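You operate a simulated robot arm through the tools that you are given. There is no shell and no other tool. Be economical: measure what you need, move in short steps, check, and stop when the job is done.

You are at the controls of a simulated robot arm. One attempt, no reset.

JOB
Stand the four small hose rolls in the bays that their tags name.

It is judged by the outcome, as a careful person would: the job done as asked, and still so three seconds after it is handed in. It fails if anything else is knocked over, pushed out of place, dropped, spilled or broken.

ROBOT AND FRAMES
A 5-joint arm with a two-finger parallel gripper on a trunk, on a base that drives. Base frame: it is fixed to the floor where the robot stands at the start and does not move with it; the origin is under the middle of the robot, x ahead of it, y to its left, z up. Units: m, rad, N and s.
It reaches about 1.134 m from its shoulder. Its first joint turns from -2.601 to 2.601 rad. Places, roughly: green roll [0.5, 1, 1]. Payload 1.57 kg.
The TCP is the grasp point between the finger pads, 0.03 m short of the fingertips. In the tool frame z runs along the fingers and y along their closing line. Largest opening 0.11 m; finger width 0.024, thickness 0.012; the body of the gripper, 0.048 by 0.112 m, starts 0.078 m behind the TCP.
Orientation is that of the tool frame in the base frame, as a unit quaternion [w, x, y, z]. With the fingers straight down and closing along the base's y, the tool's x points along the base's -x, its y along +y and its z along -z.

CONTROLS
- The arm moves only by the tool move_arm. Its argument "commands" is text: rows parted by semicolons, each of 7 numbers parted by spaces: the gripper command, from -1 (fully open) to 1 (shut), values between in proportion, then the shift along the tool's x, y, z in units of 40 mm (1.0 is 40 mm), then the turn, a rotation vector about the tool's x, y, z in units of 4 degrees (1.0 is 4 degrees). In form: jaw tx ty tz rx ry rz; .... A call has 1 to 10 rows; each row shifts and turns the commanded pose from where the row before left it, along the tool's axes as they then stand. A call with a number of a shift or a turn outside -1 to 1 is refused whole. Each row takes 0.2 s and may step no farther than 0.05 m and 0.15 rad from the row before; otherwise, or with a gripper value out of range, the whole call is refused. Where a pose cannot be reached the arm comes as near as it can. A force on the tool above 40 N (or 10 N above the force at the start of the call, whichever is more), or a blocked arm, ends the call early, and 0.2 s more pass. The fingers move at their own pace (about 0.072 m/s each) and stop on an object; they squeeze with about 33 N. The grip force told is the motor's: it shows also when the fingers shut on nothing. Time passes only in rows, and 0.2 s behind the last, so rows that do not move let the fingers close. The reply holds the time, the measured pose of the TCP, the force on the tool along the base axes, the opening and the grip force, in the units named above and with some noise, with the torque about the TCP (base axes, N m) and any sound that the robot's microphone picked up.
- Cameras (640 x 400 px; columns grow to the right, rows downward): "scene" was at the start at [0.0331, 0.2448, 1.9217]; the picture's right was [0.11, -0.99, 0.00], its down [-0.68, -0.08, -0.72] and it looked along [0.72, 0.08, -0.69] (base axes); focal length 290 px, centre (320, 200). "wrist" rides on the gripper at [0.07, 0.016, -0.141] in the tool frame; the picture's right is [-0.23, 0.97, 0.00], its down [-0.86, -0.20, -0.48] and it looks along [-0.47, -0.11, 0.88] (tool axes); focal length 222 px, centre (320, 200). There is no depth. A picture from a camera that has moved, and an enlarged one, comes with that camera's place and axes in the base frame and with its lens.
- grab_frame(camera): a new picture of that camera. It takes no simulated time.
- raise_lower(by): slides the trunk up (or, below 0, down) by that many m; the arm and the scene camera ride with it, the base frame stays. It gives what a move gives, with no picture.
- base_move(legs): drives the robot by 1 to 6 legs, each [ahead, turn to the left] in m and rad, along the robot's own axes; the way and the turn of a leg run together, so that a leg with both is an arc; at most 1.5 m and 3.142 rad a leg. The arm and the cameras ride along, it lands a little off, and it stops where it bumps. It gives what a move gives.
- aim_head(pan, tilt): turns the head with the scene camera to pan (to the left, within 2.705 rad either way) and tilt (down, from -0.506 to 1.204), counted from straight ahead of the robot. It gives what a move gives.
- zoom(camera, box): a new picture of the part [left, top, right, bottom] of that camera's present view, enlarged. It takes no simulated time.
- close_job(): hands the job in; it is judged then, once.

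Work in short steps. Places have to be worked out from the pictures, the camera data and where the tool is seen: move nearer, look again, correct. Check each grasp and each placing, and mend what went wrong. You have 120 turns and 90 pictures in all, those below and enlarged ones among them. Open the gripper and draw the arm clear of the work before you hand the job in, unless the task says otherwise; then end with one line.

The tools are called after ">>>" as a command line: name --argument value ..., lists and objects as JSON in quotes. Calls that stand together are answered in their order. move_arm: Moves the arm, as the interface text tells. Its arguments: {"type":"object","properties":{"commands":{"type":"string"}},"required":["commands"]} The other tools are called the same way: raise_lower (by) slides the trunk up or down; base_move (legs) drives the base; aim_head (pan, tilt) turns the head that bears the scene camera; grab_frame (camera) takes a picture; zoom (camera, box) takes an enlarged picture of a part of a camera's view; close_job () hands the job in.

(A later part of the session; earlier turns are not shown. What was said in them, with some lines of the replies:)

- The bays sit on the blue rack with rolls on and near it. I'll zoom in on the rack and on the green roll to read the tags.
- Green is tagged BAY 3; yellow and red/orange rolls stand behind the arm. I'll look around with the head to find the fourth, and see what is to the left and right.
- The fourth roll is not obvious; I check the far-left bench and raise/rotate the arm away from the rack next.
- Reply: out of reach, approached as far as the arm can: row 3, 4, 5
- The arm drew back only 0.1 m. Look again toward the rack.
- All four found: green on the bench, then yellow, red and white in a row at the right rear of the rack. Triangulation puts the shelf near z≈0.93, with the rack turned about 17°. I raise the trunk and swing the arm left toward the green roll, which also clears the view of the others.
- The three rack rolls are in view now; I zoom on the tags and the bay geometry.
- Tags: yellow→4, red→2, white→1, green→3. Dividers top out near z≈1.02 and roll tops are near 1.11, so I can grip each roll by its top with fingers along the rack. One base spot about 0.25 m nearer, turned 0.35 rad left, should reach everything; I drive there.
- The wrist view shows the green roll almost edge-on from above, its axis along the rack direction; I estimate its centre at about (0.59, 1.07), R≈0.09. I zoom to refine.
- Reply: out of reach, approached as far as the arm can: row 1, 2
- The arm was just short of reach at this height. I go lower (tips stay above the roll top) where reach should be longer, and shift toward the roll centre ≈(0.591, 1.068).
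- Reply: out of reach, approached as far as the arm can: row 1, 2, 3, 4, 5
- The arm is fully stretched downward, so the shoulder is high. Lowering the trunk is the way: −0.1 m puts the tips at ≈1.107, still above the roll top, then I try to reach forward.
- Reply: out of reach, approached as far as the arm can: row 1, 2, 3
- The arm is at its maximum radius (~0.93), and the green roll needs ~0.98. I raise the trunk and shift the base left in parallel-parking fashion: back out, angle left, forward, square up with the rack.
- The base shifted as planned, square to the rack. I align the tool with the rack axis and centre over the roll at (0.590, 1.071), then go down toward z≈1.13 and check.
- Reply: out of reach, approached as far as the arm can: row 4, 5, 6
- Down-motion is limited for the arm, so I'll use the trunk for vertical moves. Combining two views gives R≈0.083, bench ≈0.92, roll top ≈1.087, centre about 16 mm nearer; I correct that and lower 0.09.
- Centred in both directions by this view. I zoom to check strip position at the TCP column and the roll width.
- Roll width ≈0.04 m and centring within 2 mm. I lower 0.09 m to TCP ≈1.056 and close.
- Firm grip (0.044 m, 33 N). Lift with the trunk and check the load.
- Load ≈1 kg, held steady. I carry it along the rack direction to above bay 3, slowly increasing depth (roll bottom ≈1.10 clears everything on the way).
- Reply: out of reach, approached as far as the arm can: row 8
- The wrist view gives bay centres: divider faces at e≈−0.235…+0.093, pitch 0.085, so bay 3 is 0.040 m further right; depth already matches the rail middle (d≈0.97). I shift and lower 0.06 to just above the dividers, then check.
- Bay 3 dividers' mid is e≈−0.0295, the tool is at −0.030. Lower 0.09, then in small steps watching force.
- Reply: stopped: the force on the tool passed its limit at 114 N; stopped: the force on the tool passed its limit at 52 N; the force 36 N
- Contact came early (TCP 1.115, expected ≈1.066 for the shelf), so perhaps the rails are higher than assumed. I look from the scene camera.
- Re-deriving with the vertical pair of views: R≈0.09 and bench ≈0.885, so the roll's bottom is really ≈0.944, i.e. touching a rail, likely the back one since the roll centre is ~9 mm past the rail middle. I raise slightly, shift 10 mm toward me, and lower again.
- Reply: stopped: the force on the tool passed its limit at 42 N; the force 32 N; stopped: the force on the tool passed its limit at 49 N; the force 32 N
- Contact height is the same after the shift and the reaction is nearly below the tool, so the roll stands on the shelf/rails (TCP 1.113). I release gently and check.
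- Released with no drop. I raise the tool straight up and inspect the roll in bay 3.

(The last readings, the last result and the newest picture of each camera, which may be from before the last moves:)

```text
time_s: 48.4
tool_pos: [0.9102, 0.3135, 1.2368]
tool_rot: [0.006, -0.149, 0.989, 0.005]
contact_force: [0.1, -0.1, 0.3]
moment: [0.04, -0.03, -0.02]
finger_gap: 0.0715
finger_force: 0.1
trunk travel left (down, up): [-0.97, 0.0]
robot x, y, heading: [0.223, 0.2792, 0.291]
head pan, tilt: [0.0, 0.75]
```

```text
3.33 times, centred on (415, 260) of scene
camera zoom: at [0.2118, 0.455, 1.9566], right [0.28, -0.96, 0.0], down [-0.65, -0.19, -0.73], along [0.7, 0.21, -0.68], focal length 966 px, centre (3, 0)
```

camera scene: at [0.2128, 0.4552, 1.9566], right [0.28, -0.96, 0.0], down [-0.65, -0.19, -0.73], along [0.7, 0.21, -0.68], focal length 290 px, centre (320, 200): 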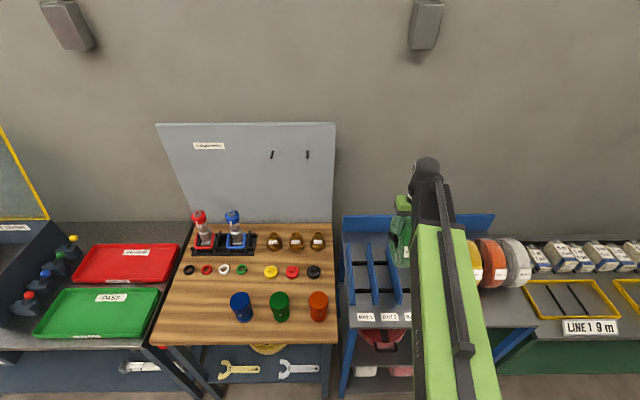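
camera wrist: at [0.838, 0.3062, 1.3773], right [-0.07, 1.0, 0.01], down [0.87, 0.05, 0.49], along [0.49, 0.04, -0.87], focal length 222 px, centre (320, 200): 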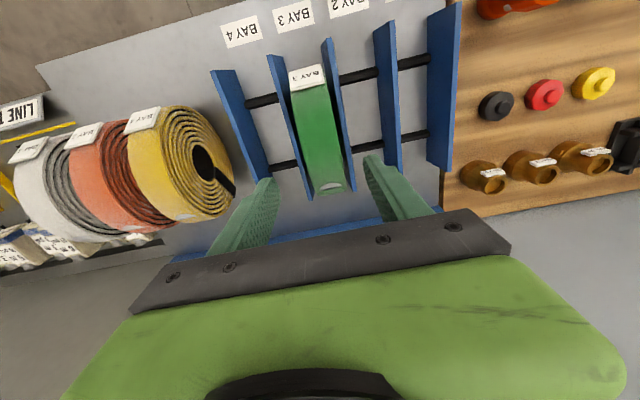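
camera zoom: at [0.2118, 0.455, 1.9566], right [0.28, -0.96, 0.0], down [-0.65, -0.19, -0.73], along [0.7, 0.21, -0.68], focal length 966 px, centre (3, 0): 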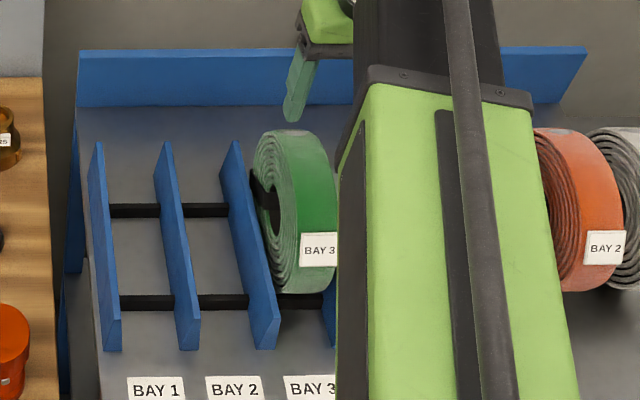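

Green stands upright in bay 3. Next yellow → bay 4: I open and shift right along the rack above the yellow roll (estimated e≈0.19).

>>> move_arm --commands "-0.3 -0.1 -0.95 0 0 0 0;-0.3 -0.1 -0.95 0 0 0 0;-0.3 0 -0.95 0 0 0 0;-0.3 0 -0.95 0 0 0 0;-0.3 0 -0.95 0 0 0 0;-0.3 0 -0.8 0 0 0 0;-0.3 0 0 0 0 0 0"

>>> grab_frame --camera "wrist"

```text
time_s: 50.0
tool_pos: [0.9826, 0.1032, 1.2368]
tool_rot: [0.006, -0.149, 0.989, 0.005]
contact_force: [0.2, 1.1, 0.1]
moment: [-0.03, -0.03, 0.01]
finger_gap: 0.0716
finger_force: 0.1
trunk travel left (down, up): [-0.97, 0.0]
robot x, y, heading: [0.2204, 0.28, 0.284]
head pan, tilt: [0.0, 0.75]
```

```text
53 pictures are left
camera wrist: at [0.9092, 0.0961, 1.3775], right [-0.07, 1.0, 0.01], down [0.87, 0.05, 0.49], along [0.49, 0.04, -0.87], focal length 222 px, centre (320, 200)
```

wrist: 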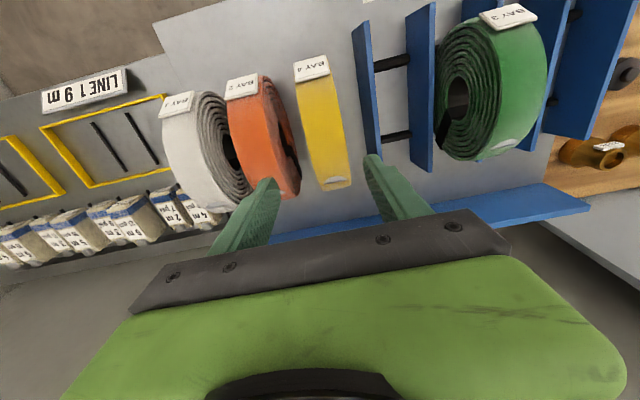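

Depth matches (d≈0.97). I zoom to measure the lateral offset and gap to the red roll.

>>> zoom --camera "wrist" --box '[220, 40, 420, 220]'

```text
2.22 times, centred on (320, 130) of wrist
camera zoom: at [0.9092, 0.0961, 1.3775], right [-0.07, 1.0, 0.01], down [0.87, 0.05, 0.49], along [0.49, 0.04, -0.87], focal length 494 px, centre (320, 356)
```

zoom: 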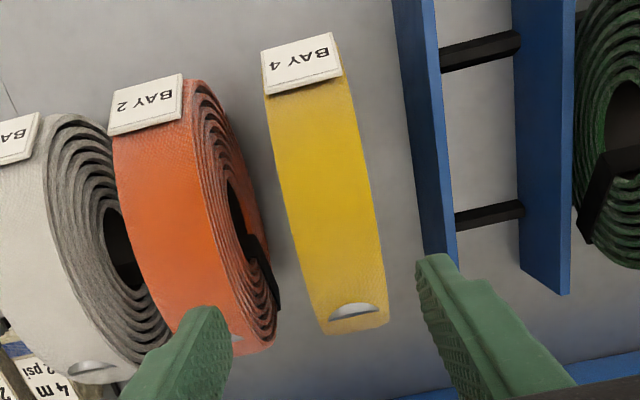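

Yellow's centre is ~11 mm toward the bays; gap to red ≈45 mm, plenty. I shift, lower 0.09, and re-check.

>>> move_arm --commands "-0.3 0 0.27 0 0 0 0;-0.3 0 0 0 0 0 0"

>>> raise_lower --by -0.07

>>> zoom --camera "wrist" --box '[220, 40, 420, 220]'

```text
time_s: 50.6
tool_pos: [0.9808, 0.1124, 1.2353]
tool_rot: [0.006, -0.149, 0.989, 0.005]
contact_force: [0.1, -0.7, -0.2]
moment: [-0.04, 0.02, -0.02]
finger_gap: 0.0715
finger_force: 0.1
trunk travel left (down, up): [-0.97, 0.0]
robot x, y, heading: [0.2254, 0.2756, 0.286]
head pan, tilt: [0.0, 0.75]
```

```text
time_s: 51.7
tool_pos: [0.9797, 0.1142, 1.1667]
tool_rot: [0.007, -0.149, 0.989, 0.005]
contact_force: [0.8, 0.4, -0.2]
moment: [0.03, -0.01, 0.02]
finger_gap: 0.0714
finger_force: 0.0
trunk travel left (down, up): [-0.9, 0.07]
robot x, y, heading: [0.2217, 0.2804, 0.282]
head pan, tilt: [0.0, 0.75]
```

```text
2.22 times, centred on (320, 130) of wrist
camera zoom: at [0.907, 0.1065, 1.3074], right [-0.07, 1.0, 0.01], down [0.87, 0.05, 0.49], along [0.49, 0.04, -0.87], focal length 494 px, centre (320, 356)
```

zoom: 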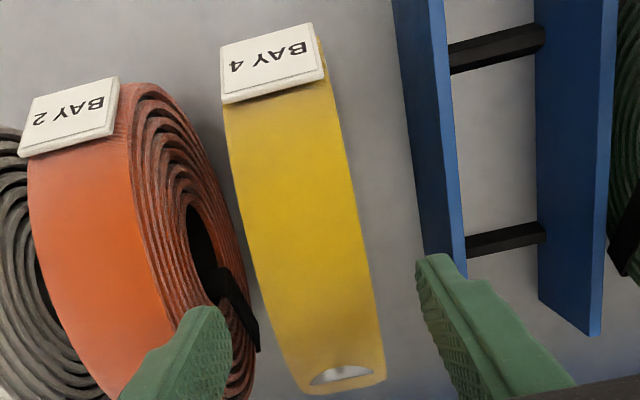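

Centred within 2 mm. Lower 0.075 and close.

>>> raise_lower --by -0.075

>>> move_arm --commands "0.1 0 0 0 0 0 0;1 0 0 0 0 0 0;1 0 0 0 0 0 0;1 0 0 0 0 0 0"

>>> raise_lower --by 0.13

>>> grab_frame --camera "wrist"

```text
time_s: 52.8
tool_pos: [0.9801, 0.1136, 1.0927]
tool_rot: [0.006, -0.149, 0.989, 0.005]
contact_force: [0.1, -0.4, 0.5]
moment: [0.0, 0.0, -0.04]
finger_gap: 0.0712
finger_force: 0.2
trunk travel left (down, up): [-0.825, 0.145]
robot x, y, heading: [0.2222, 0.2805, 0.283]
head pan, tilt: [0.0, 0.75]
```

```text
time_s: 53.8
tool_pos: [0.9796, 0.1129, 1.0912]
tool_rot: [0.006, -0.149, 0.989, 0.004]
contact_force: [2.0, -5.6, 2.5]
moment: [-1.06, -0.52, 0.03]
finger_gap: 0.0441
finger_force: 32.7
trunk travel left (down, up): [-0.825, 0.145]
robot x, y, heading: [0.2223, 0.2788, 0.286]
head pan, tilt: [0.0, 0.75]
```

```text
time_s: 55.4
tool_pos: [0.9813, 0.1135, 1.2205]
tool_rot: [0.005, -0.149, 0.989, 0.006]
contact_force: [0.0, -0.9, -9.5]
moment: [0.01, -0.04, 0.02]
finger_gap: 0.044
finger_force: 32.7
trunk travel left (down, up): [-0.955, 0.015]
robot x, y, heading: [0.2259, 0.2817, 0.283]
head pan, tilt: [0.0, 0.75]
```

```text
50 pictures are left
camera wrist: at [0.9081, 0.1063, 1.3618], right [-0.07, 1.0, 0.01], down [0.87, 0.05, 0.49], along [0.49, 0.04, -0.87], focal length 222 px, centre (320, 200)
```

wrist: 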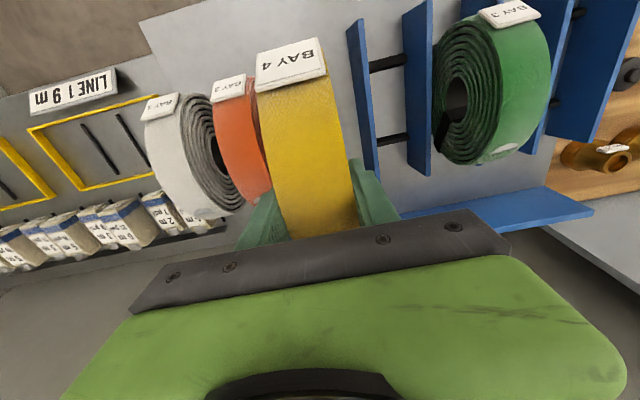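

Lifted cleanly. Raise the last 15 mm, move 0.126 m left to bay 4 (e≈0.056), lower part-way and check.

>>> raise_lower --by 0.015

>>> move_arm --commands "1 0 0.8 0 0 0 0;1 0 0.8 0 0 0 0;1 0 0.8 0 0 0 0;1 0.1 0.75 0 0 0 0;1 0 0 0 0 0 0"

>>> grab_frame --camera "wrist"

```text
time_s: 56.0
tool_pos: [0.9806, 0.1137, 1.2369]
tool_rot: [0.005, -0.148, 0.989, 0.006]
contact_force: [0.8, -0.1, -11.2]
moment: [0.02, 0.01, -0.01]
finger_gap: 0.0437
finger_force: 32.8
trunk travel left (down, up): [-0.97, 0.0]
robot x, y, heading: [0.2224, 0.2813, 0.288]
head pan, tilt: [0.0, 0.75]
```

```text
time_s: 57.2
tool_pos: [0.9399, 0.2339, 1.2368]
tool_rot: [0.005, -0.149, 0.989, 0.005]
contact_force: [0.3, 0.2, -9.0]
moment: [-0.02, 0.02, 0.0]
finger_gap: 0.0439
finger_force: 33.2
trunk travel left (down, up): [-0.97, 0.0]
robot x, y, heading: [0.2236, 0.2797, 0.284]
head pan, tilt: [0.0, 0.75]
```

```text
49 pictures are left
camera wrist: at [0.8676, 0.2262, 1.3768], right [-0.07, 1.0, 0.01], down [0.87, 0.05, 0.49], along [0.49, 0.04, -0.87], focal length 222 px, centre (320, 200)
```

wrist: 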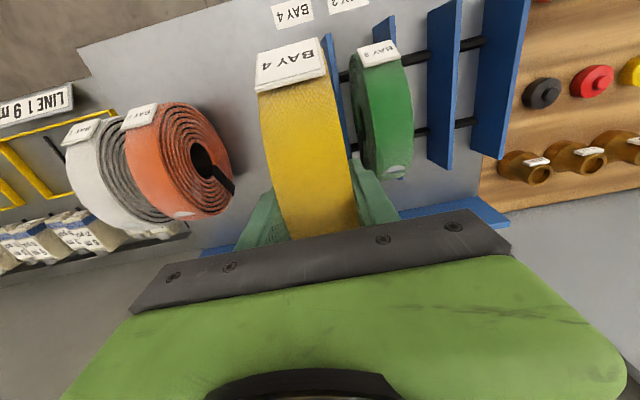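

Tool is at e≈0.055 against bay-4 centre ≈0.057. I nudge 2 mm and lower in stages.

>>> move_arm --commands "1 0 -0.05 0 0 0 0;1 0 0 0 0 0 0"

>>> raise_lower --by -0.045

>>> zoom --camera "wrist" --box '[200, 0, 440, 220]'

>>> zoom --camera "scene" --box '[335, 200, 495, 320]'

```text
time_s: 57.8
tool_pos: [0.9409, 0.231, 1.2371]
tool_rot: [0.005, -0.149, 0.989, 0.005]
contact_force: [0.5, 0.1, -9.6]
moment: [0.01, 0.02, -0.02]
finger_gap: 0.0437
finger_force: 33.3
trunk travel left (down, up): [-0.97, 0.0]
robot x, y, heading: [0.2228, 0.2784, 0.283]
head pan, tilt: [0.0, 0.75]
```

```text
time_s: 58.7
tool_pos: [0.9403, 0.2314, 1.1918]
tool_rot: [0.005, -0.148, 0.989, 0.005]
contact_force: [-0.3, -1.0, -8.7]
moment: [-0.02, 0.04, -0.02]
finger_gap: 0.0439
finger_force: 32.7
trunk travel left (down, up): [-0.925, 0.045]
robot x, y, heading: [0.2263, 0.2825, 0.287]
head pan, tilt: [0.0, 0.75]
```

```text
1.82 times, centred on (320, 110) of wrist
camera zoom: at [0.8683, 0.2239, 1.332], right [-0.07, 1.0, 0.01], down [0.87, 0.05, 0.49], along [0.49, 0.04, -0.87], focal length 404 px, centre (320, 364)
```

zoom: 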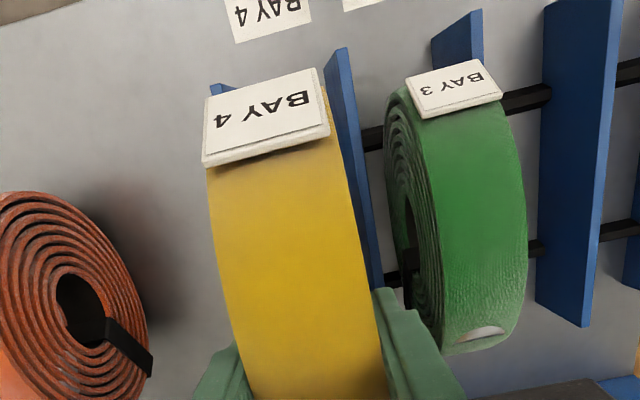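

```text
3.33 times, centred on (415, 260) of scene
camera zoom: at [0.2129, 0.4549, 1.9116], right [0.28, -0.96, 0.0], down [-0.65, -0.19, -0.73], along [0.7, 0.21, -0.68], focal length 966 px, centre (3, 0)
```

zoom: 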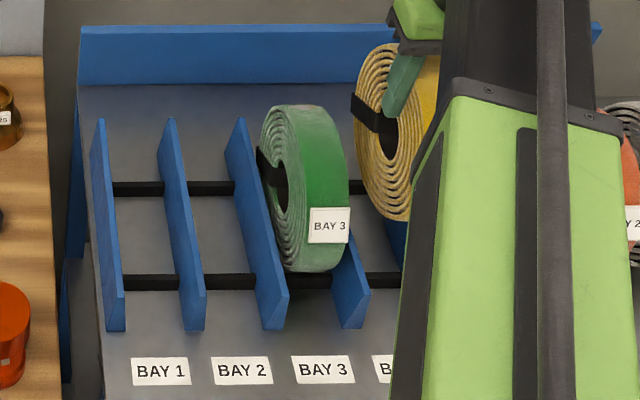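

Lateral centring is exact (0.057). Lower to contact: expected TCP ≈1.092.

>>> raise_lower --by -0.09

>>> raise_lower --by -0.008

```text
time_s: 60.0
tool_pos: [0.9412, 0.231, 1.1012]
tool_rot: [0.005, -0.149, 0.989, 0.005]
contact_force: [-0.1, 0.2, -9.4]
moment: [0.02, 0.0, -0.01]
finger_gap: 0.0439
finger_force: 32.9
trunk travel left (down, up): [-0.835, 0.135]
robot x, y, heading: [0.2265, 0.2825, 0.285]
head pan, tilt: [0.0, 0.75]
```

```text
time_s: 60.5
tool_pos: [0.941, 0.231, 1.0937]
tool_rot: [0.006, -0.149, 0.989, 0.005]
contact_force: [-0.4, 1.0, -8.9]
moment: [0.0, -0.01, 0.0]
finger_gap: 0.0439
finger_force: 33.0
trunk travel left (down, up): [-0.827, 0.143]
robot x, y, heading: [0.2221, 0.2814, 0.284]
head pan, tilt: [0.0, 0.75]
```

Still hanging free and almost at the shelf; a few more millimetres.

>>> raise_lower --by -0.003

>>> raise_lower --by -0.003

```text
time_s: 61.1
tool_pos: [0.9396, 0.2319, 1.0924]
tool_rot: [0.008, -0.149, 0.989, 0.004]
contact_force: [7.5, 0.7, 22.9]
moment: [-0.86, -0.77, 0.18]
finger_gap: 0.0438
finger_force: 33.1
trunk travel left (down, up): [-0.824, 0.146]
robot x, y, heading: [0.224, 0.28, 0.288]
head pan, tilt: [0.0, 0.75]
```

```text
time_s: 61.4
tool_pos: [0.9387, 0.2319, 1.0929]
tool_rot: [0.008, -0.148, 0.989, 0.005]
contact_force: [0.0, 1.8, 21.1]
moment: [-0.61, 0.53, -0.04]
finger_gap: 0.0439
finger_force: 33.1
trunk travel left (down, up): [-0.824, 0.146]
robot x, y, heading: [0.2229, 0.2789, 0.282]
head pan, tilt: [0.0, 0.75]
stopped: the force on the tool passed its limit at 47 N (the readings are from after the stop); the commanded pose is now the measured one
```

Contact at the same height as pick-up: seated. Release, rise and inspect.

>>> move_arm --commands "0.1 0 0 0 0 0 0;0 0 0 0 0 0 0;-0.3 0 0 0 0 0 0;-0.3 0 0 0 0 0 0;-0.3 0 0 0 0 0 0"

>>> raise_lower --by 0.146

>>> grab_frame --camera "wrist"

```text
time_s: 62.6
tool_pos: [0.9429, 0.2315, 1.0894]
tool_rot: [0.007, -0.149, 0.989, 0.005]
contact_force: [0.7, -0.2, 0.1]
moment: [0.01, 0.01, -0.02]
finger_gap: 0.0717
finger_force: 0.0
trunk travel left (down, up): [-0.824, 0.146]
robot x, y, heading: [0.2248, 0.2756, 0.285]
head pan, tilt: [0.0, 0.75]
```

```text
time_s: 64.3
tool_pos: [0.9408, 0.2312, 1.2367]
tool_rot: [0.007, -0.149, 0.989, 0.004]
contact_force: [0.4, 0.5, -0.4]
moment: [-0.01, 0.02, 0.0]
finger_gap: 0.0716
finger_force: 0.0
trunk travel left (down, up): [-0.97, 0.0]
robot x, y, heading: [0.225, 0.2816, 0.286]
head pan, tilt: [0.0, 0.75]
```

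```text
46 pictures are left
camera wrist: at [0.8682, 0.224, 1.3771], right [-0.07, 1.0, 0.01], down [0.87, 0.06, 0.49], along [0.49, 0.04, -0.87], focal length 222 px, centre (320, 200)
```

wrist: 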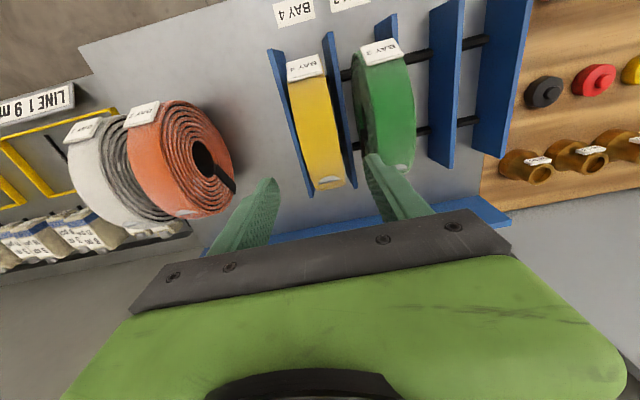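

Yellow stands in bay 4. Now red: move right to e≈0.267.

>>> move_arm --commands "-0.3 0 -0.95 0 0 0 0;-0.3 0 -0.95 0 0 0 0;-0.3 0 -0.95 0 0 0 0;-0.3 0 -0.95 0 0 0 0;-0.3 0 -0.95 0 0 0 0;-0.3 0 -0.45 0 0 0 0;-0.3 0 0 0 0 0 0"

>>> zoom --camera "wrist" --box '[220, 40, 420, 220]'

```text
time_s: 65.9
tool_pos: [1.0008, 0.0318, 1.2369]
tool_rot: [0.007, -0.15, 0.989, 0.005]
contact_force: [0.2, -0.4, 0.4]
moment: [0.0, 0.01, 0.0]
finger_gap: 0.0715
finger_force: 0.0
trunk travel left (down, up): [-0.97, 0.0]
robot x, y, heading: [0.2248, 0.2811, 0.284]
head pan, tilt: [0.0, 0.75]
```

```text
2.22 times, centred on (320, 130) of wrist
camera zoom: at [0.9275, 0.0243, 1.3771], right [-0.07, 1.0, 0.01], down [0.87, 0.06, 0.49], along [0.49, 0.04, -0.87], focal length 494 px, centre (320, 356)
```

zoom: 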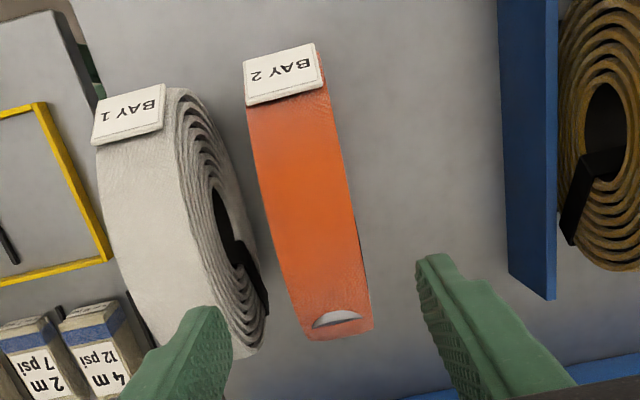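

Centred laterally; depth within 5 mm; gap to white ≈38 mm. Shift 4 mm, lower 0.145, and grip.

>>> move_arm --commands "-0.3 -0.1 0 0 0 0 0;-0.3 0 0 0 0 0 0"

>>> raise_lower --by -0.145

>>> move_arm --commands "0.1 0 0 0 0 0 0;1 0 0 0 0 0 0;1 0 0 0 0 0 0;1 0 0 0 0 0 0"

>>> raise_lower --by 0.145

>>> grab_frame --camera "wrist"

```text
time_s: 66.5
tool_pos: [1.0064, 0.0339, 1.2362]
tool_rot: [0.008, -0.148, 0.989, 0.005]
contact_force: [0.4, 0.2, -0.8]
moment: [0.01, 0.04, 0.02]
finger_gap: 0.0717
finger_force: 0.1
trunk travel left (down, up): [-0.97, 0.0]
robot x, y, heading: [0.2243, 0.2784, 0.282]
head pan, tilt: [0.0, 0.75]
```

```text
time_s: 68.2
tool_pos: [1.007, 0.0324, 1.0918]
tool_rot: [0.008, -0.148, 0.989, 0.005]
contact_force: [-0.6, -0.5, 0.7]
moment: [0.01, -0.02, 0.03]
finger_gap: 0.0715
finger_force: 0.0
trunk travel left (down, up): [-0.825, 0.145]
robot x, y, heading: [0.2224, 0.28, 0.285]
head pan, tilt: [0.0, 0.75]
```

```text
time_s: 69.2
tool_pos: [1.0059, 0.0322, 1.092]
tool_rot: [0.008, -0.149, 0.989, 0.004]
contact_force: [2.6, -4.7, 2.8]
moment: [-1.05, -0.56, 0.01]
finger_gap: 0.0441
finger_force: 33.2
trunk travel left (down, up): [-0.825, 0.145]
robot x, y, heading: [0.2199, 0.277, 0.281]
head pan, tilt: [0.0, 0.75]
```

```text
time_s: 70.9
tool_pos: [1.0069, 0.0337, 1.2372]
tool_rot: [0.007, -0.148, 0.989, 0.006]
contact_force: [-0.1, -0.3, -10.3]
moment: [-0.05, 0.0, 0.02]
finger_gap: 0.0438
finger_force: 33.0
trunk travel left (down, up): [-0.97, 0.0]
robot x, y, heading: [0.223, 0.283, 0.286]
head pan, tilt: [0.0, 0.75]
```

```text
44 pictures are left
camera wrist: at [0.934, 0.0255, 1.3765], right [-0.07, 1.0, 0.01], down [0.87, 0.06, 0.49], along [0.49, 0.04, -0.87], focal length 222 px, centre (320, 200)
```

wrist: 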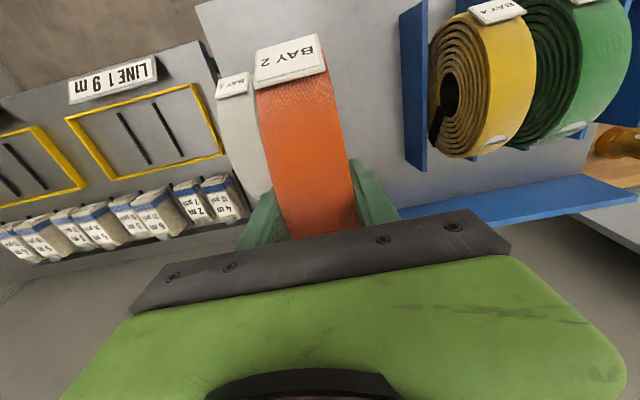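

Red is held, bottom at ≈1.075, but yellow/green tops are ≈1.114, so I must get higher before crossing. Trunk is at its top; I try raising with the arm itself.

>>> move_arm --commands "1 0 0 -0.6 0 0 0;1 0 0 -0.6 0 0 0;1 0 0 -0.6 0 0 0;1 0 0 0 0 0 0"

```text
time_s: 71.9
tool_pos: [1.0063, 0.0328, 1.2358]
tool_rot: [0.007, -0.15, 0.989, 0.006]
contact_force: [0.4, -0.4, -9.5]
moment: [0.03, 0.03, 0.03]
finger_gap: 0.0439
finger_force: 33.2
out of reach, approached as far as the arm can: row 1, 2, 3
trunk travel left (down, up): [-0.97, 0.0]
robot x, y, heading: [0.2253, 0.2806, 0.282]
head pan, tilt: [0.0, 0.75]
```

The arm works at fixed height, so I go around the front instead: back the base 0.24 m, slide along in front of the bays, then drive forward into line with bay 2.

>>> base_move --legs '[[-0.24, 0]]'

>>> grab_frame --camera "wrist"

```text
time_s: 73.7
tool_pos: [0.774, -0.0361, 1.2373]
tool_rot: [0.008, -0.149, 0.989, 0.006]
contact_force: [-1.3, -0.4, -8.7]
moment: [-0.01, -0.02, 0.0]
finger_gap: 0.0439
finger_force: 32.8
trunk travel left (down, up): [-0.97, 0.0]
robot x, y, heading: [-0.01, 0.21, 0.281]
head pan, tilt: [0.0, 0.75]
```

```text
43 pictures are left
camera wrist: at [0.7005, -0.0434, 1.3774], right [-0.07, 1.0, 0.01], down [0.87, 0.05, 0.49], along [0.49, 0.04, -0.87], focal length 222 px, centre (320, 200)
```

wrist: 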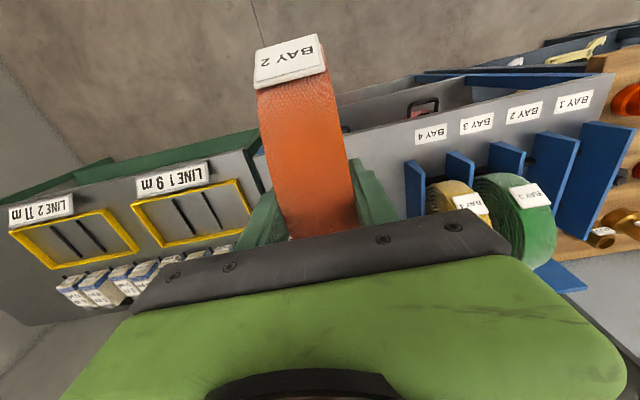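

Clear of the shelf contents (d≈0.73). Slide 0.377 m left in front of the bays.

>>> move_arm --commands "1 0 0.943 0 0 0 0;1 0 0.943 0 0 0 0;1 0 0.943 0 0 0 0;1 0 0.943 0 0 0 0;1 0 0.943 0 0 0 0;1 0 0.943 0 0 0 0;1 0 0.943 0 0 0 0;1 0 0.943 0 0 0 0;1 0 0.943 0 0 0 0;1 0 0.943 0 0 0 0"

>>> grab_frame --camera "wrist"

```text
time_s: 75.9
tool_pos: [0.6653, 0.324, 1.237]
tool_rot: [0.006, -0.148, 0.989, 0.004]
contact_force: [0.1, -0.3, -10.9]
moment: [-0.02, 0.01, 0.03]
finger_gap: 0.0442
finger_force: 32.7
trunk travel left (down, up): [-0.97, 0.0]
robot x, y, heading: [-0.0113, 0.2103, 0.284]
head pan, tilt: [0.0, 0.75]
```

```text
42 pictures are left
camera wrist: at [0.5918, 0.3179, 1.3767], right [-0.07, 1.0, 0.01], down [0.87, 0.05, 0.49], along [0.49, 0.04, -0.87], focal length 222 px, centre (320, 200)
```

wrist: 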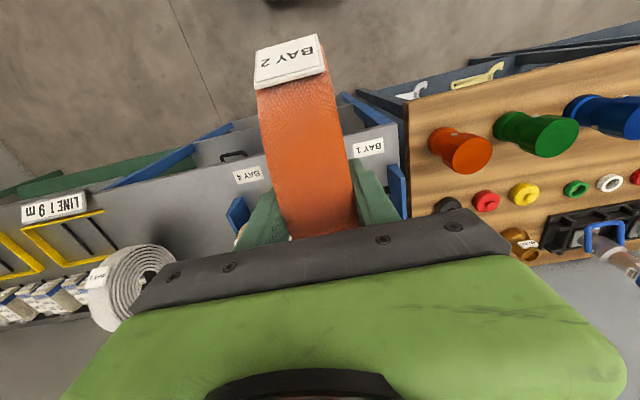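

Aligned with bay 2 (e≈−0.1125); drive forward 0.236 m — clearance to green ≈35 mm, roll bottom above the dividers.

>>> base_move --legs '[[0.236, 0]]'

>>> grab_frame --camera "wrist"

```text
time_s: 77.6
tool_pos: [0.8889, 0.3825, 1.2354]
tool_rot: [0.006, -0.144, 0.99, 0.004]
contact_force: [1.0, -0.1, -10.2]
moment: [0.0, 0.02, 0.02]
finger_gap: 0.0437
finger_force: 33.2
trunk travel left (down, up): [-0.97, 0.0]
robot x, y, heading: [0.2073, 0.2762, 0.276]
head pan, tilt: [0.0, 0.75]
```

```text
41 pictures are left
camera wrist: at [0.8153, 0.3762, 1.3758], right [-0.06, 1.0, 0.01], down [0.87, 0.05, 0.49], along [0.49, 0.04, -0.87], focal length 222 px, centre (320, 200)
```

wrist: 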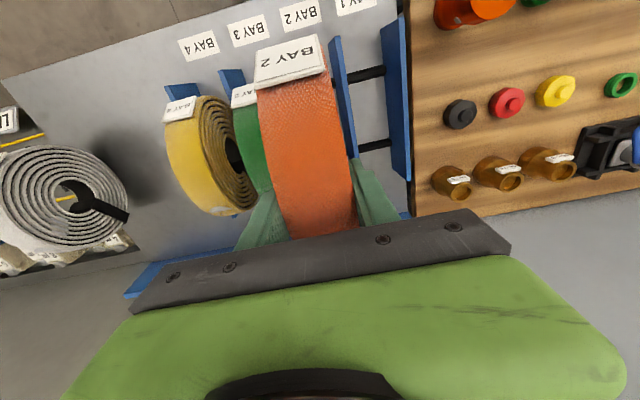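

e is −0.102, target −0.114; d 0.962→0.968. Correct, lower partly, check.

>>> move_arm --commands "1 -0.15 0.3 0 0 0 -0.13;1 0 0 0 0 0 0"

>>> raise_lower --by -0.045

>>> zoom --camera "wrist" --box '[200, 0, 440, 220]'

```text
time_s: 78.2
tool_pos: [0.8888, 0.3957, 1.2367]
tool_rot: [0.008, -0.149, 0.989, 0.004]
contact_force: [-0.8, 0.5, -9.9]
moment: [0.01, -0.05, -0.01]
finger_gap: 0.0437
finger_force: 33.2
trunk travel left (down, up): [-0.97, 0.0]
robot x, y, heading: [0.2102, 0.2758, 0.27]
head pan, tilt: [0.0, 0.75]
```

```text
time_s: 79.1
tool_pos: [0.889, 0.3969, 1.1921]
tool_rot: [0.008, -0.149, 0.989, 0.005]
contact_force: [0.6, -0.2, -9.7]
moment: [0.0, -0.02, 0.0]
finger_gap: 0.0438
finger_force: 32.6
trunk travel left (down, up): [-0.925, 0.045]
robot x, y, heading: [0.2134, 0.2762, 0.272]
head pan, tilt: [0.0, 0.75]
```

```text
1.82 times, centred on (320, 110) of wrist
camera zoom: at [0.8156, 0.3885, 1.3318], right [-0.07, 1.0, 0.01], down [0.87, 0.06, 0.49], along [0.49, 0.04, -0.87], focal length 404 px, centre (320, 364)
```

zoom: 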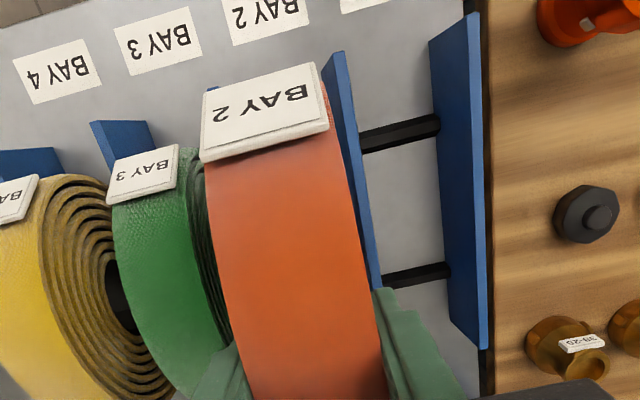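

Same relative picture as for yellow, well centred. Lower to the shelf.

>>> raise_lower --by -0.096

>>> raise_lower --by -0.004

```text
time_s: 80.4
tool_pos: [0.8887, 0.396, 1.0947]
tool_rot: [0.007, -0.148, 0.989, 0.004]
contact_force: [0.4, 0.1, -9.5]
moment: [0.01, -0.04, 0.02]
finger_gap: 0.0438
finger_force: 33.1
trunk travel left (down, up): [-0.829, 0.141]
robot x, y, heading: [0.2145, 0.2736, 0.273]
head pan, tilt: [0.0, 0.75]
```

```text
time_s: 80.9
tool_pos: [0.888, 0.3969, 1.0917]
tool_rot: [0.009, -0.149, 0.989, 0.005]
contact_force: [3.8, 1.0, 2.1]
moment: [-0.19, -0.23, 0.06]
finger_gap: 0.0439
finger_force: 32.9
trunk travel left (down, up): [-0.825, 0.145]
robot x, y, heading: [0.2146, 0.2758, 0.27]
head pan, tilt: [0.0, 0.75]
```

Weight is taken by the shelf. Release, rise and inspect.

>>> move_arm --commands "0.1 0 0 0 0 0 0;0 0 0 0 0 0 0;-0.3 0 0 0 0 0 0;-0.3 0 0 0 0 0 0;-0.3 0 0 0 0 0 0"

>>> raise_lower --by 0.146

>>> grab_frame --camera "wrist"

```text
time_s: 82.1
tool_pos: [0.8879, 0.3962, 1.0919]
tool_rot: [0.007, -0.149, 0.989, 0.005]
contact_force: [0.4, 0.7, -0.8]
moment: [0.03, 0.02, 0.0]
finger_gap: 0.0715
finger_force: 0.1
trunk travel left (down, up): [-0.825, 0.145]
robot x, y, heading: [0.2083, 0.2758, 0.269]
head pan, tilt: [0.0, 0.75]
```

```text
time_s: 83.8
tool_pos: [0.8879, 0.3952, 1.2381]
tool_rot: [0.009, -0.149, 0.989, 0.005]
contact_force: [-0.7, 0.2, -1.0]
moment: [-0.01, -0.02, 0.02]
finger_gap: 0.0714
finger_force: 0.1
trunk travel left (down, up): [-0.97, 0.0]
robot x, y, heading: [0.2082, 0.2745, 0.282]
head pan, tilt: [0.0, 0.75]
```

```text
39 pictures are left
camera wrist: at [0.815, 0.3885, 1.3771], right [-0.07, 1.0, 0.01], down [0.87, 0.06, 0.49], along [0.49, 0.04, -0.87], focal length 222 px, centre (320, 200)
```

wrist: 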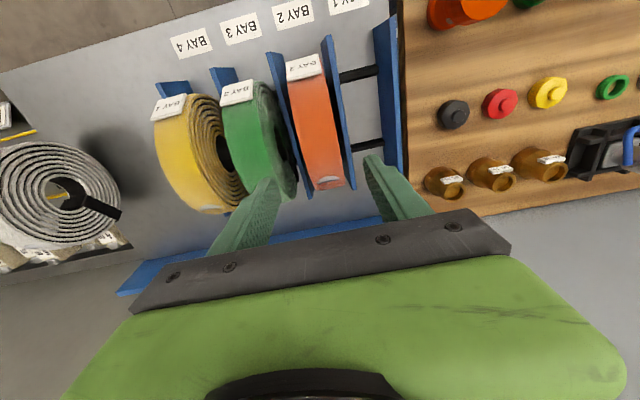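

Red stands in bay 2. Now over the rolls (tips well above) to the white roll at e≈0.35.

>>> move_arm --commands "-0.3 0 -0.98 0 0 0 0;-0.3 0 -0.98 0 0 0 0;-0.3 0 -0.98 0 0 0 0;-0.3 0 -0.98 0 0 0 0;-0.3 0 -0.98 0 0 0 0;-0.3 0 -0.98 0 0 0 0;-0.3 0 -0.98 0 0 0 0;-0.3 0 -0.98 0 0 0 0;-0.3 0 -0.98 0 0 0 0;-0.3 0 -0.98 0 0 0 0"

>>> move_arm --commands "-0.3 0 -0.9 0 0 0 0;-0.3 0 -0.8 0 0 0 0;-0.3 0 0 0 0 0 0"

>>> zoom --camera "wrist" --box '[220, 40, 420, 220]'

```text
time_s: 86.0
tool_pos: [1.0064, 0.0194, 1.2366]
tool_rot: [0.008, -0.149, 0.989, 0.006]
contact_force: [-0.1, -0.9, -0.7]
moment: [0.03, 0.01, -0.01]
finger_gap: 0.0715
finger_force: 0.1
out of reach, approached as far as the arm can: row 7
trunk travel left (down, up): [-0.97, 0.0]
robot x, y, heading: [0.2111, 0.2772, 0.273]
head pan, tilt: [0.0, 0.75]
```

```text
time_s: 86.8
tool_pos: [1.0238, -0.0452, 1.2374]
tool_rot: [0.008, -0.149, 0.989, 0.005]
contact_force: [0.0, 0.3, 0.4]
moment: [0.02, 0.02, 0.06]
finger_gap: 0.0713
finger_force: 0.0
trunk travel left (down, up): [-0.97, 0.0]
robot x, y, heading: [0.2141, 0.2778, 0.278]
head pan, tilt: [0.0, 0.75]
```

```text
2.22 times, centred on (320, 130) of wrist
camera zoom: at [0.9509, -0.0537, 1.3772], right [-0.07, 1.0, 0.01], down [0.87, 0.06, 0.49], along [0.49, 0.04, -0.87], focal length 494 px, centre (320, 356)
```

zoom: 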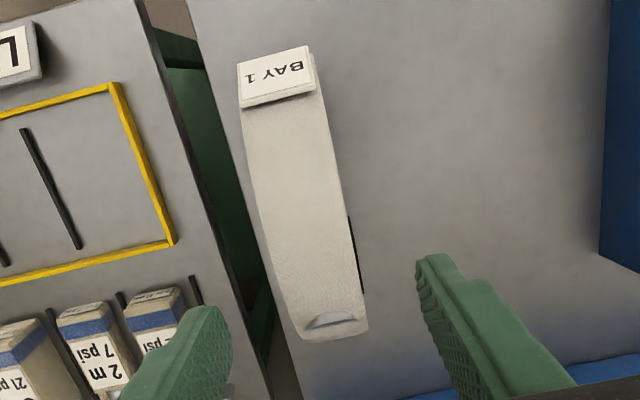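

White needs 5 mm right and 5 mm deeper. Correct, lower, grip.

>>> move_arm --commands "-0.3 -0.12 -0.13 0 0 0 0;-0.3 0 0 0 0 0 0"

>>> raise_lower --by -0.145

>>> move_arm --commands "0.1 0 0 0 0 0 0;1 0 0 0 0 0 0;1 0 0 0 0 0 0;1 0 0 0 0 0 0"

>>> raise_lower --by 0.145

>>> grab_frame --camera "wrist"

```text
time_s: 87.4
tool_pos: [1.0301, -0.0485, 1.2363]
tool_rot: [0.008, -0.149, 0.989, 0.004]
contact_force: [-0.5, 0.7, -0.2]
moment: [0.01, 0.0, -0.03]
finger_gap: 0.0716
finger_force: 0.0
trunk travel left (down, up): [-0.97, 0.0]
robot x, y, heading: [0.2106, 0.2735, 0.275]
head pan, tilt: [0.0, 0.75]
```

```text
time_s: 89.2
tool_pos: [1.0306, -0.0487, 1.0917]
tool_rot: [0.008, -0.149, 0.989, 0.005]
contact_force: [-0.6, -0.8, 0.4]
moment: [0.0, -0.02, 0.05]
finger_gap: 0.0715
finger_force: 0.0
trunk travel left (down, up): [-0.825, 0.145]
robot x, y, heading: [0.2162, 0.2782, 0.274]
head pan, tilt: [0.0, 0.75]
```

```text
time_s: 90.2
tool_pos: [1.0294, -0.0501, 1.0908]
tool_rot: [0.009, -0.148, 0.989, 0.004]
contact_force: [3.7, -4.1, 4.8]
moment: [-1.16, -0.46, 0.13]
finger_gap: 0.0441
finger_force: 32.9
trunk travel left (down, up): [-0.825, 0.145]
robot x, y, heading: [0.2098, 0.2755, 0.275]
head pan, tilt: [0.0, 0.75]
```

```text
time_s: 91.9
tool_pos: [1.0307, -0.049, 1.2357]
tool_rot: [0.007, -0.148, 0.989, 0.005]
contact_force: [0.1, 0.9, -9.4]
moment: [0.02, 0.01, -0.01]
finger_gap: 0.0438
finger_force: 33.0
trunk travel left (down, up): [-0.97, 0.0]
robot x, y, heading: [0.2092, 0.2734, 0.279]
head pan, tilt: [0.0, 0.75]
```

```text
37 pictures are left
camera wrist: at [0.9577, -0.0568, 1.3764], right [-0.07, 1.0, 0.01], down [0.87, 0.06, 0.49], along [0.49, 0.04, -0.87], focal length 222 px, centre (320, 200)
```

wrist: 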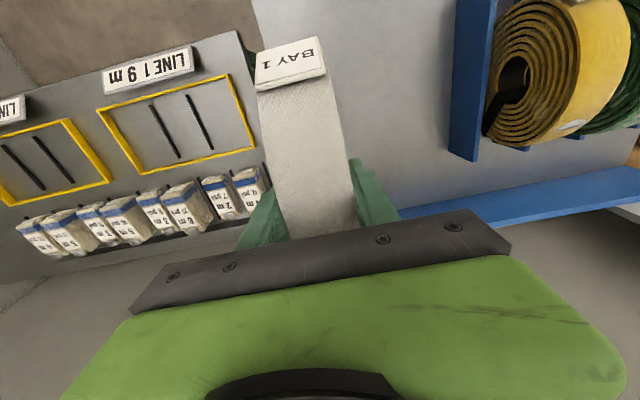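

White held. Back out 0.24 m as before, then slide left 0.55 m toward bay 1.

>>> base_move --legs '[[-0.24, 0]]'

>>> move_arm --commands "1 0 0.96 0 0 0 0;1 0 0.96 0 0 0 0;1 0 0.96 0 0 0 0;1 0 0.96 0 0 0 0;1 0 0.96 0 0 0 0;1 0 0.96 0 0 0 0;1 0 0.96 0 0 0 0;1 0 0.96 0 0 0 0;1 0 0.96 0 0 0 0;1 0 0.96 0 0 0 0"

```text
time_s: 93.7
tool_pos: [0.7956, -0.1165, 1.2372]
tool_rot: [0.008, -0.148, 0.989, 0.004]
contact_force: [-0.5, -0.2, -9.3]
moment: [0.01, 0.0, 0.0]
finger_gap: 0.044
finger_force: 32.9
trunk travel left (down, up): [-0.97, 0.0]
robot x, y, heading: [-0.0222, 0.2119, 0.28]
head pan, tilt: [0.0, 0.75]
```

```text
time_s: 95.8
tool_pos: [0.6842, 0.2543, 1.238]
tool_rot: [0.008, -0.149, 0.989, 0.005]
contact_force: [-1.3, 0.4, -8.8]
moment: [0.03, -0.02, -0.01]
finger_gap: 0.044
finger_force: 33.0
trunk travel left (down, up): [-0.97, 0.0]
robot x, y, heading: [-0.0216, 0.2106, 0.27]
head pan, tilt: [0.0, 0.75]
```

Continue 0.165 m to e≈−0.205, then drive forward.

>>> move_arm --commands "1 0 0.9 0 0 0 0;1 0 0.9 0 0 0 0;1 0 0.9 0 0 0 0;1 0 0.9 0 0 0 0;1 0 0.5 0 0 0 0;1 0 0 0 0 0 0"

>>> base_move --legs '[[0.236, 0]]'

>>> grab_frame --camera "wrist"

```text
time_s: 97.2
tool_pos: [0.6356, 0.4085, 1.2366]
tool_rot: [0.007, -0.148, 0.989, 0.004]
contact_force: [0.4, -0.2, -10.8]
moment: [-0.01, -0.02, -0.01]
finger_gap: 0.0439
finger_force: 33.0
trunk travel left (down, up): [-0.97, 0.0]
robot x, y, heading: [-0.0249, 0.2084, 0.271]
head pan, tilt: [0.0, 0.75]
```

```text
time_s: 99.0
tool_pos: [0.8669, 0.4734, 1.2359]
tool_rot: [0.006, -0.148, 0.989, 0.005]
contact_force: [0.7, -0.2, -10.3]
moment: [0.0, 0.01, 0.01]
finger_gap: 0.0436
finger_force: 33.2
trunk travel left (down, up): [-0.97, 0.0]
robot x, y, heading: [0.2064, 0.2749, 0.274]
head pan, tilt: [0.0, 0.75]
```

```text
36 pictures are left
camera wrist: at [0.7935, 0.4666, 1.3758], right [-0.07, 1.0, 0.01], down [0.87, 0.06, 0.49], along [0.49, 0.04, -0.87], focal length 222 px, centre (320, 200)
```

wrist: 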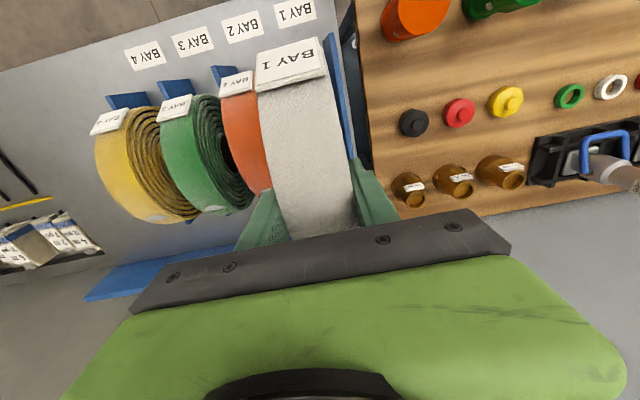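

e −0.1955 vs target −0.199; nudge 4 mm, lower partly and verify.

>>> move_arm --commands "1 0 0.1 0 0 0 0;1 0 0 0 0 0 0"

>>> raise_lower --by -0.045

>>> zoom --camera "wrist" --box '[200, 0, 440, 220]'

```text
time_s: 99.6
tool_pos: [0.8653, 0.4768, 1.2371]
tool_rot: [0.007, -0.148, 0.989, 0.005]
contact_force: [-0.3, 0.1, -9.5]
moment: [-0.04, 0.0, 0.02]
finger_gap: 0.0439
finger_force: 32.6
trunk travel left (down, up): [-0.97, 0.0]
robot x, y, heading: [0.2042, 0.2777, 0.272]
head pan, tilt: [0.0, 0.75]
```

```text
time_s: 100.5
tool_pos: [0.8644, 0.4758, 1.1919]
tool_rot: [0.008, -0.149, 0.989, 0.004]
contact_force: [-0.4, -0.2, -9.7]
moment: [-0.02, 0.01, 0.01]
finger_gap: 0.044
finger_force: 32.9
trunk travel left (down, up): [-0.925, 0.045]
robot x, y, heading: [0.2075, 0.2774, 0.27]
head pan, tilt: [0.0, 0.75]
```

```text
1.82 times, centred on (320, 110) of wrist
camera zoom: at [0.7907, 0.4691, 1.3318], right [-0.07, 1.0, 0.01], down [0.87, 0.06, 0.49], along [0.49, 0.04, -0.87], focal length 404 px, centre (320, 364)
```

zoom: 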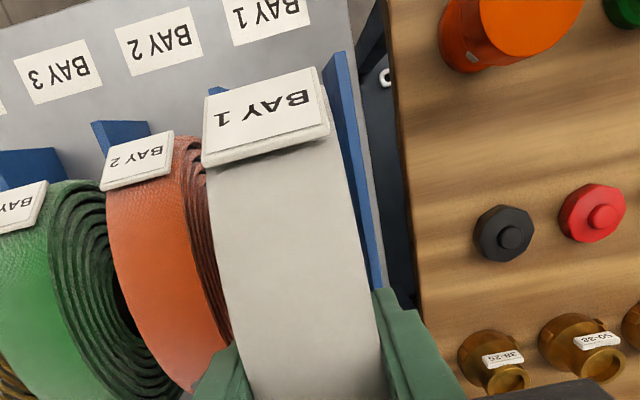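

Same centred pattern. Lower to the shelf.

>>> raise_lower --by -0.096

>>> raise_lower --by -0.005

```text
time_s: 101.8
tool_pos: [0.8643, 0.4775, 1.0948]
tool_rot: [0.007, -0.149, 0.989, 0.005]
contact_force: [0.9, 0.2, -9.1]
moment: [0.01, -0.02, 0.01]
finger_gap: 0.0437
finger_force: 32.8
trunk travel left (down, up): [-0.829, 0.141]
robot x, y, heading: [0.2065, 0.2742, 0.274]
head pan, tilt: [0.0, 0.75]
```

```text
time_s: 102.3
tool_pos: [0.8635, 0.4766, 1.092]
tool_rot: [0.009, -0.148, 0.989, 0.005]
contact_force: [7.7, 3.0, 23.6]
moment: [-0.41, -0.73, 0.14]
finger_gap: 0.0436
finger_force: 33.2
trunk travel left (down, up): [-0.824, 0.146]
robot x, y, heading: [0.2078, 0.2728, 0.273]
head pan, tilt: [0.0, 0.75]
```

Seated. Release, rise, then back the robot away and take a clear final look.

>>> move_arm --commands "0.1 0 0 0 0 0 0;0 0 0 0 0 0 0;-0.3 0 0 0 0 0 0;-0.3 0 0 0 0 0 0;-0.3 0 0 0 0 0 0"

>>> raise_lower --by 0.146

>>> base_move --legs '[[-0.3, 0]]'

>>> aim_head --pan -0.1 --tilt 0.6

>>> grab_frame --camera "scene"

>>> grab_frame --camera "wrist"

```text
time_s: 103.5
tool_pos: [0.8635, 0.4767, 1.0913]
tool_rot: [0.009, -0.148, 0.989, 0.005]
contact_force: [0.0, 0.1, 0.0]
moment: [-0.02, -0.02, 0.02]
finger_gap: 0.0715
finger_force: 0.1
trunk travel left (down, up): [-0.824, 0.146]
robot x, y, heading: [0.208, 0.2753, 0.274]
head pan, tilt: [0.0, 0.75]
```

```text
time_s: 105.2
tool_pos: [0.8634, 0.4774, 1.2364]
tool_rot: [0.008, -0.149, 0.989, 0.004]
contact_force: [0.1, -0.2, -0.5]
moment: [0.02, 0.01, 0.02]
finger_gap: 0.0715
finger_force: 0.1
trunk travel left (down, up): [-0.97, 0.0]
robot x, y, heading: [0.2059, 0.2747, 0.274]
head pan, tilt: [0.0, 0.75]
```

```text
time_s: 107.3
tool_pos: [0.5789, 0.4004, 1.2373]
tool_rot: [0.009, -0.153, 0.988, 0.005]
contact_force: [-0.8, -0.2, -1.5]
moment: [0.03, -0.03, 0.0]
finger_gap: 0.0715
finger_force: 0.1
trunk travel left (down, up): [-0.97, 0.0]
robot x, y, heading: [-0.0756, 0.195, 0.284]
head pan, tilt: [0.0, 0.75]
```

```text
time_s: 108.0
tool_pos: [0.5802, 0.4009, 1.2378]
tool_rot: [0.009, -0.153, 0.988, 0.005]
contact_force: [0.3, 0.5, 0.0]
moment: [0.01, 0.02, -0.01]
finger_gap: 0.0715
finger_force: 0.1
trunk travel left (down, up): [-0.97, 0.0]
robot x, y, heading: [-0.0752, 0.1958, 0.281]
head pan, tilt: [-0.099, 0.6]
```

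```text
34 pictures are left
camera scene: at [-0.0792, 0.3647, 1.9694], right [0.18, -0.98, 0.0], down [-0.56, -0.1, -0.82], along [0.81, 0.15, -0.57], focal length 290 px, centre (320, 200)
```

scene: 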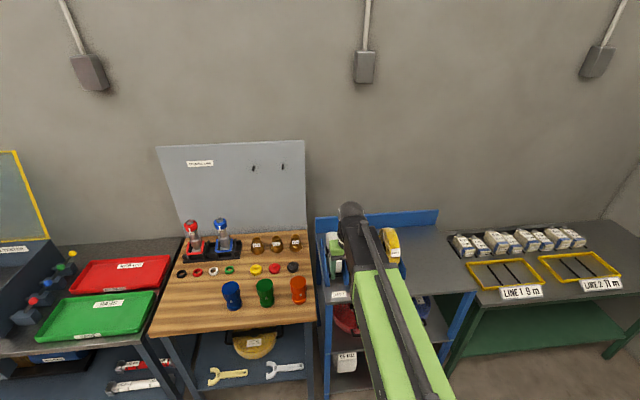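

```text
33 pictures are left
camera wrist: at [0.5071, 0.3927, 1.377], right [-0.08, 1.0, 0.01], down [0.87, 0.06, 0.49], along [0.49, 0.05, -0.87], focal length 222 px, centre (320, 200)
```

wrist: 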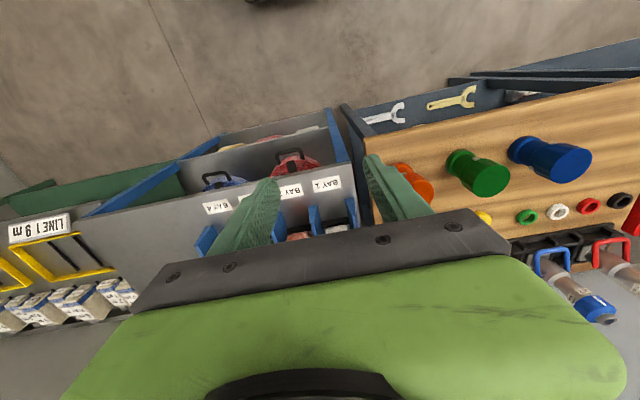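

The arm blocks the view of the bays; I swing it left in front of the bench, open the gripper and look again.

>>> move_arm --commands "-1 0 0.95 0 0 0 0;-1 0 0.95 0 0 0 0;-1 0 0.95 0 0 0 0;-1 0 0.95 0 0 0 0;-1 0 0.95 0 0 0 0;-1 0 0.95 0 0 0 0;-1 0 0.95 0 0 0 0;-1 0 0.95 0 0 0 0;-1 0 0.95 0 0 0 0"

>>> grab_frame --camera "scene"

>>> zoom --camera "scene" --box '[300, 190, 460, 310]'

```text
time_s: 110.0
tool_pos: [0.4778, 0.7301, 1.2362]
tool_rot: [0.008, -0.152, 0.988, 0.005]
contact_force: [-0.2, 0.2, -0.6]
moment: [-0.01, -0.04, 0.01]
finger_gap: 0.11
finger_force: 0.0
out of reach, approached as far as the arm can: row 9
trunk travel left (down, up): [-0.97, 0.0]
robot x, y, heading: [-0.0744, 0.1959, 0.28]
head pan, tilt: [-0.099, 0.6]
```

```text
32 pictures are left
camera scene: at [-0.0797, 0.3654, 1.9694], right [0.18, -0.98, 0.0], down [-0.56, -0.1, -0.83], along [0.81, 0.15, -0.56], focal length 290 px, centre (320, 200)
```

scene: 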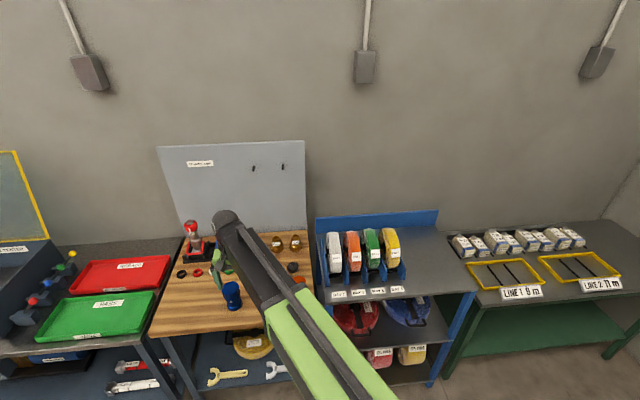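

```text
3.33 times, centred on (380, 250) of scene
camera zoom: at [-0.0797, 0.3654, 1.9694], right [0.18, -0.98, 0.0], down [-0.56, -0.1, -0.83], along [0.81, 0.15, -0.56], focal length 966 px, centre (120, 33)
```

zoom: 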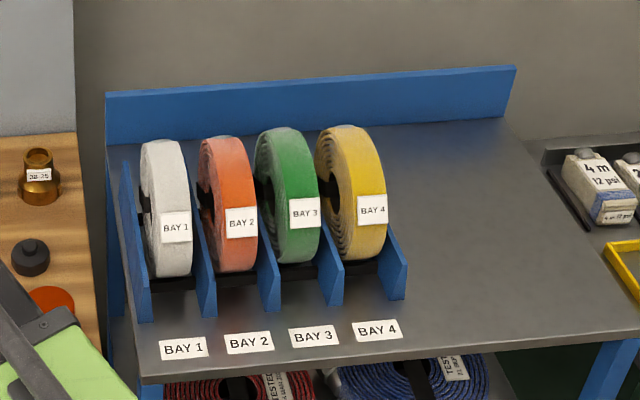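

All four rolls stand upright in their tagged bays, nothing else was moved, and the gripper is open and clear. Handing in.

>>> close_job

```text
The job is handed in.
```

The four hose rolls are standing in the bays their tags name: white in bay 1, red in bay 2, green in bay 3 and yellow in bay 4. The final picture showed them all upright and nothing else out of place.
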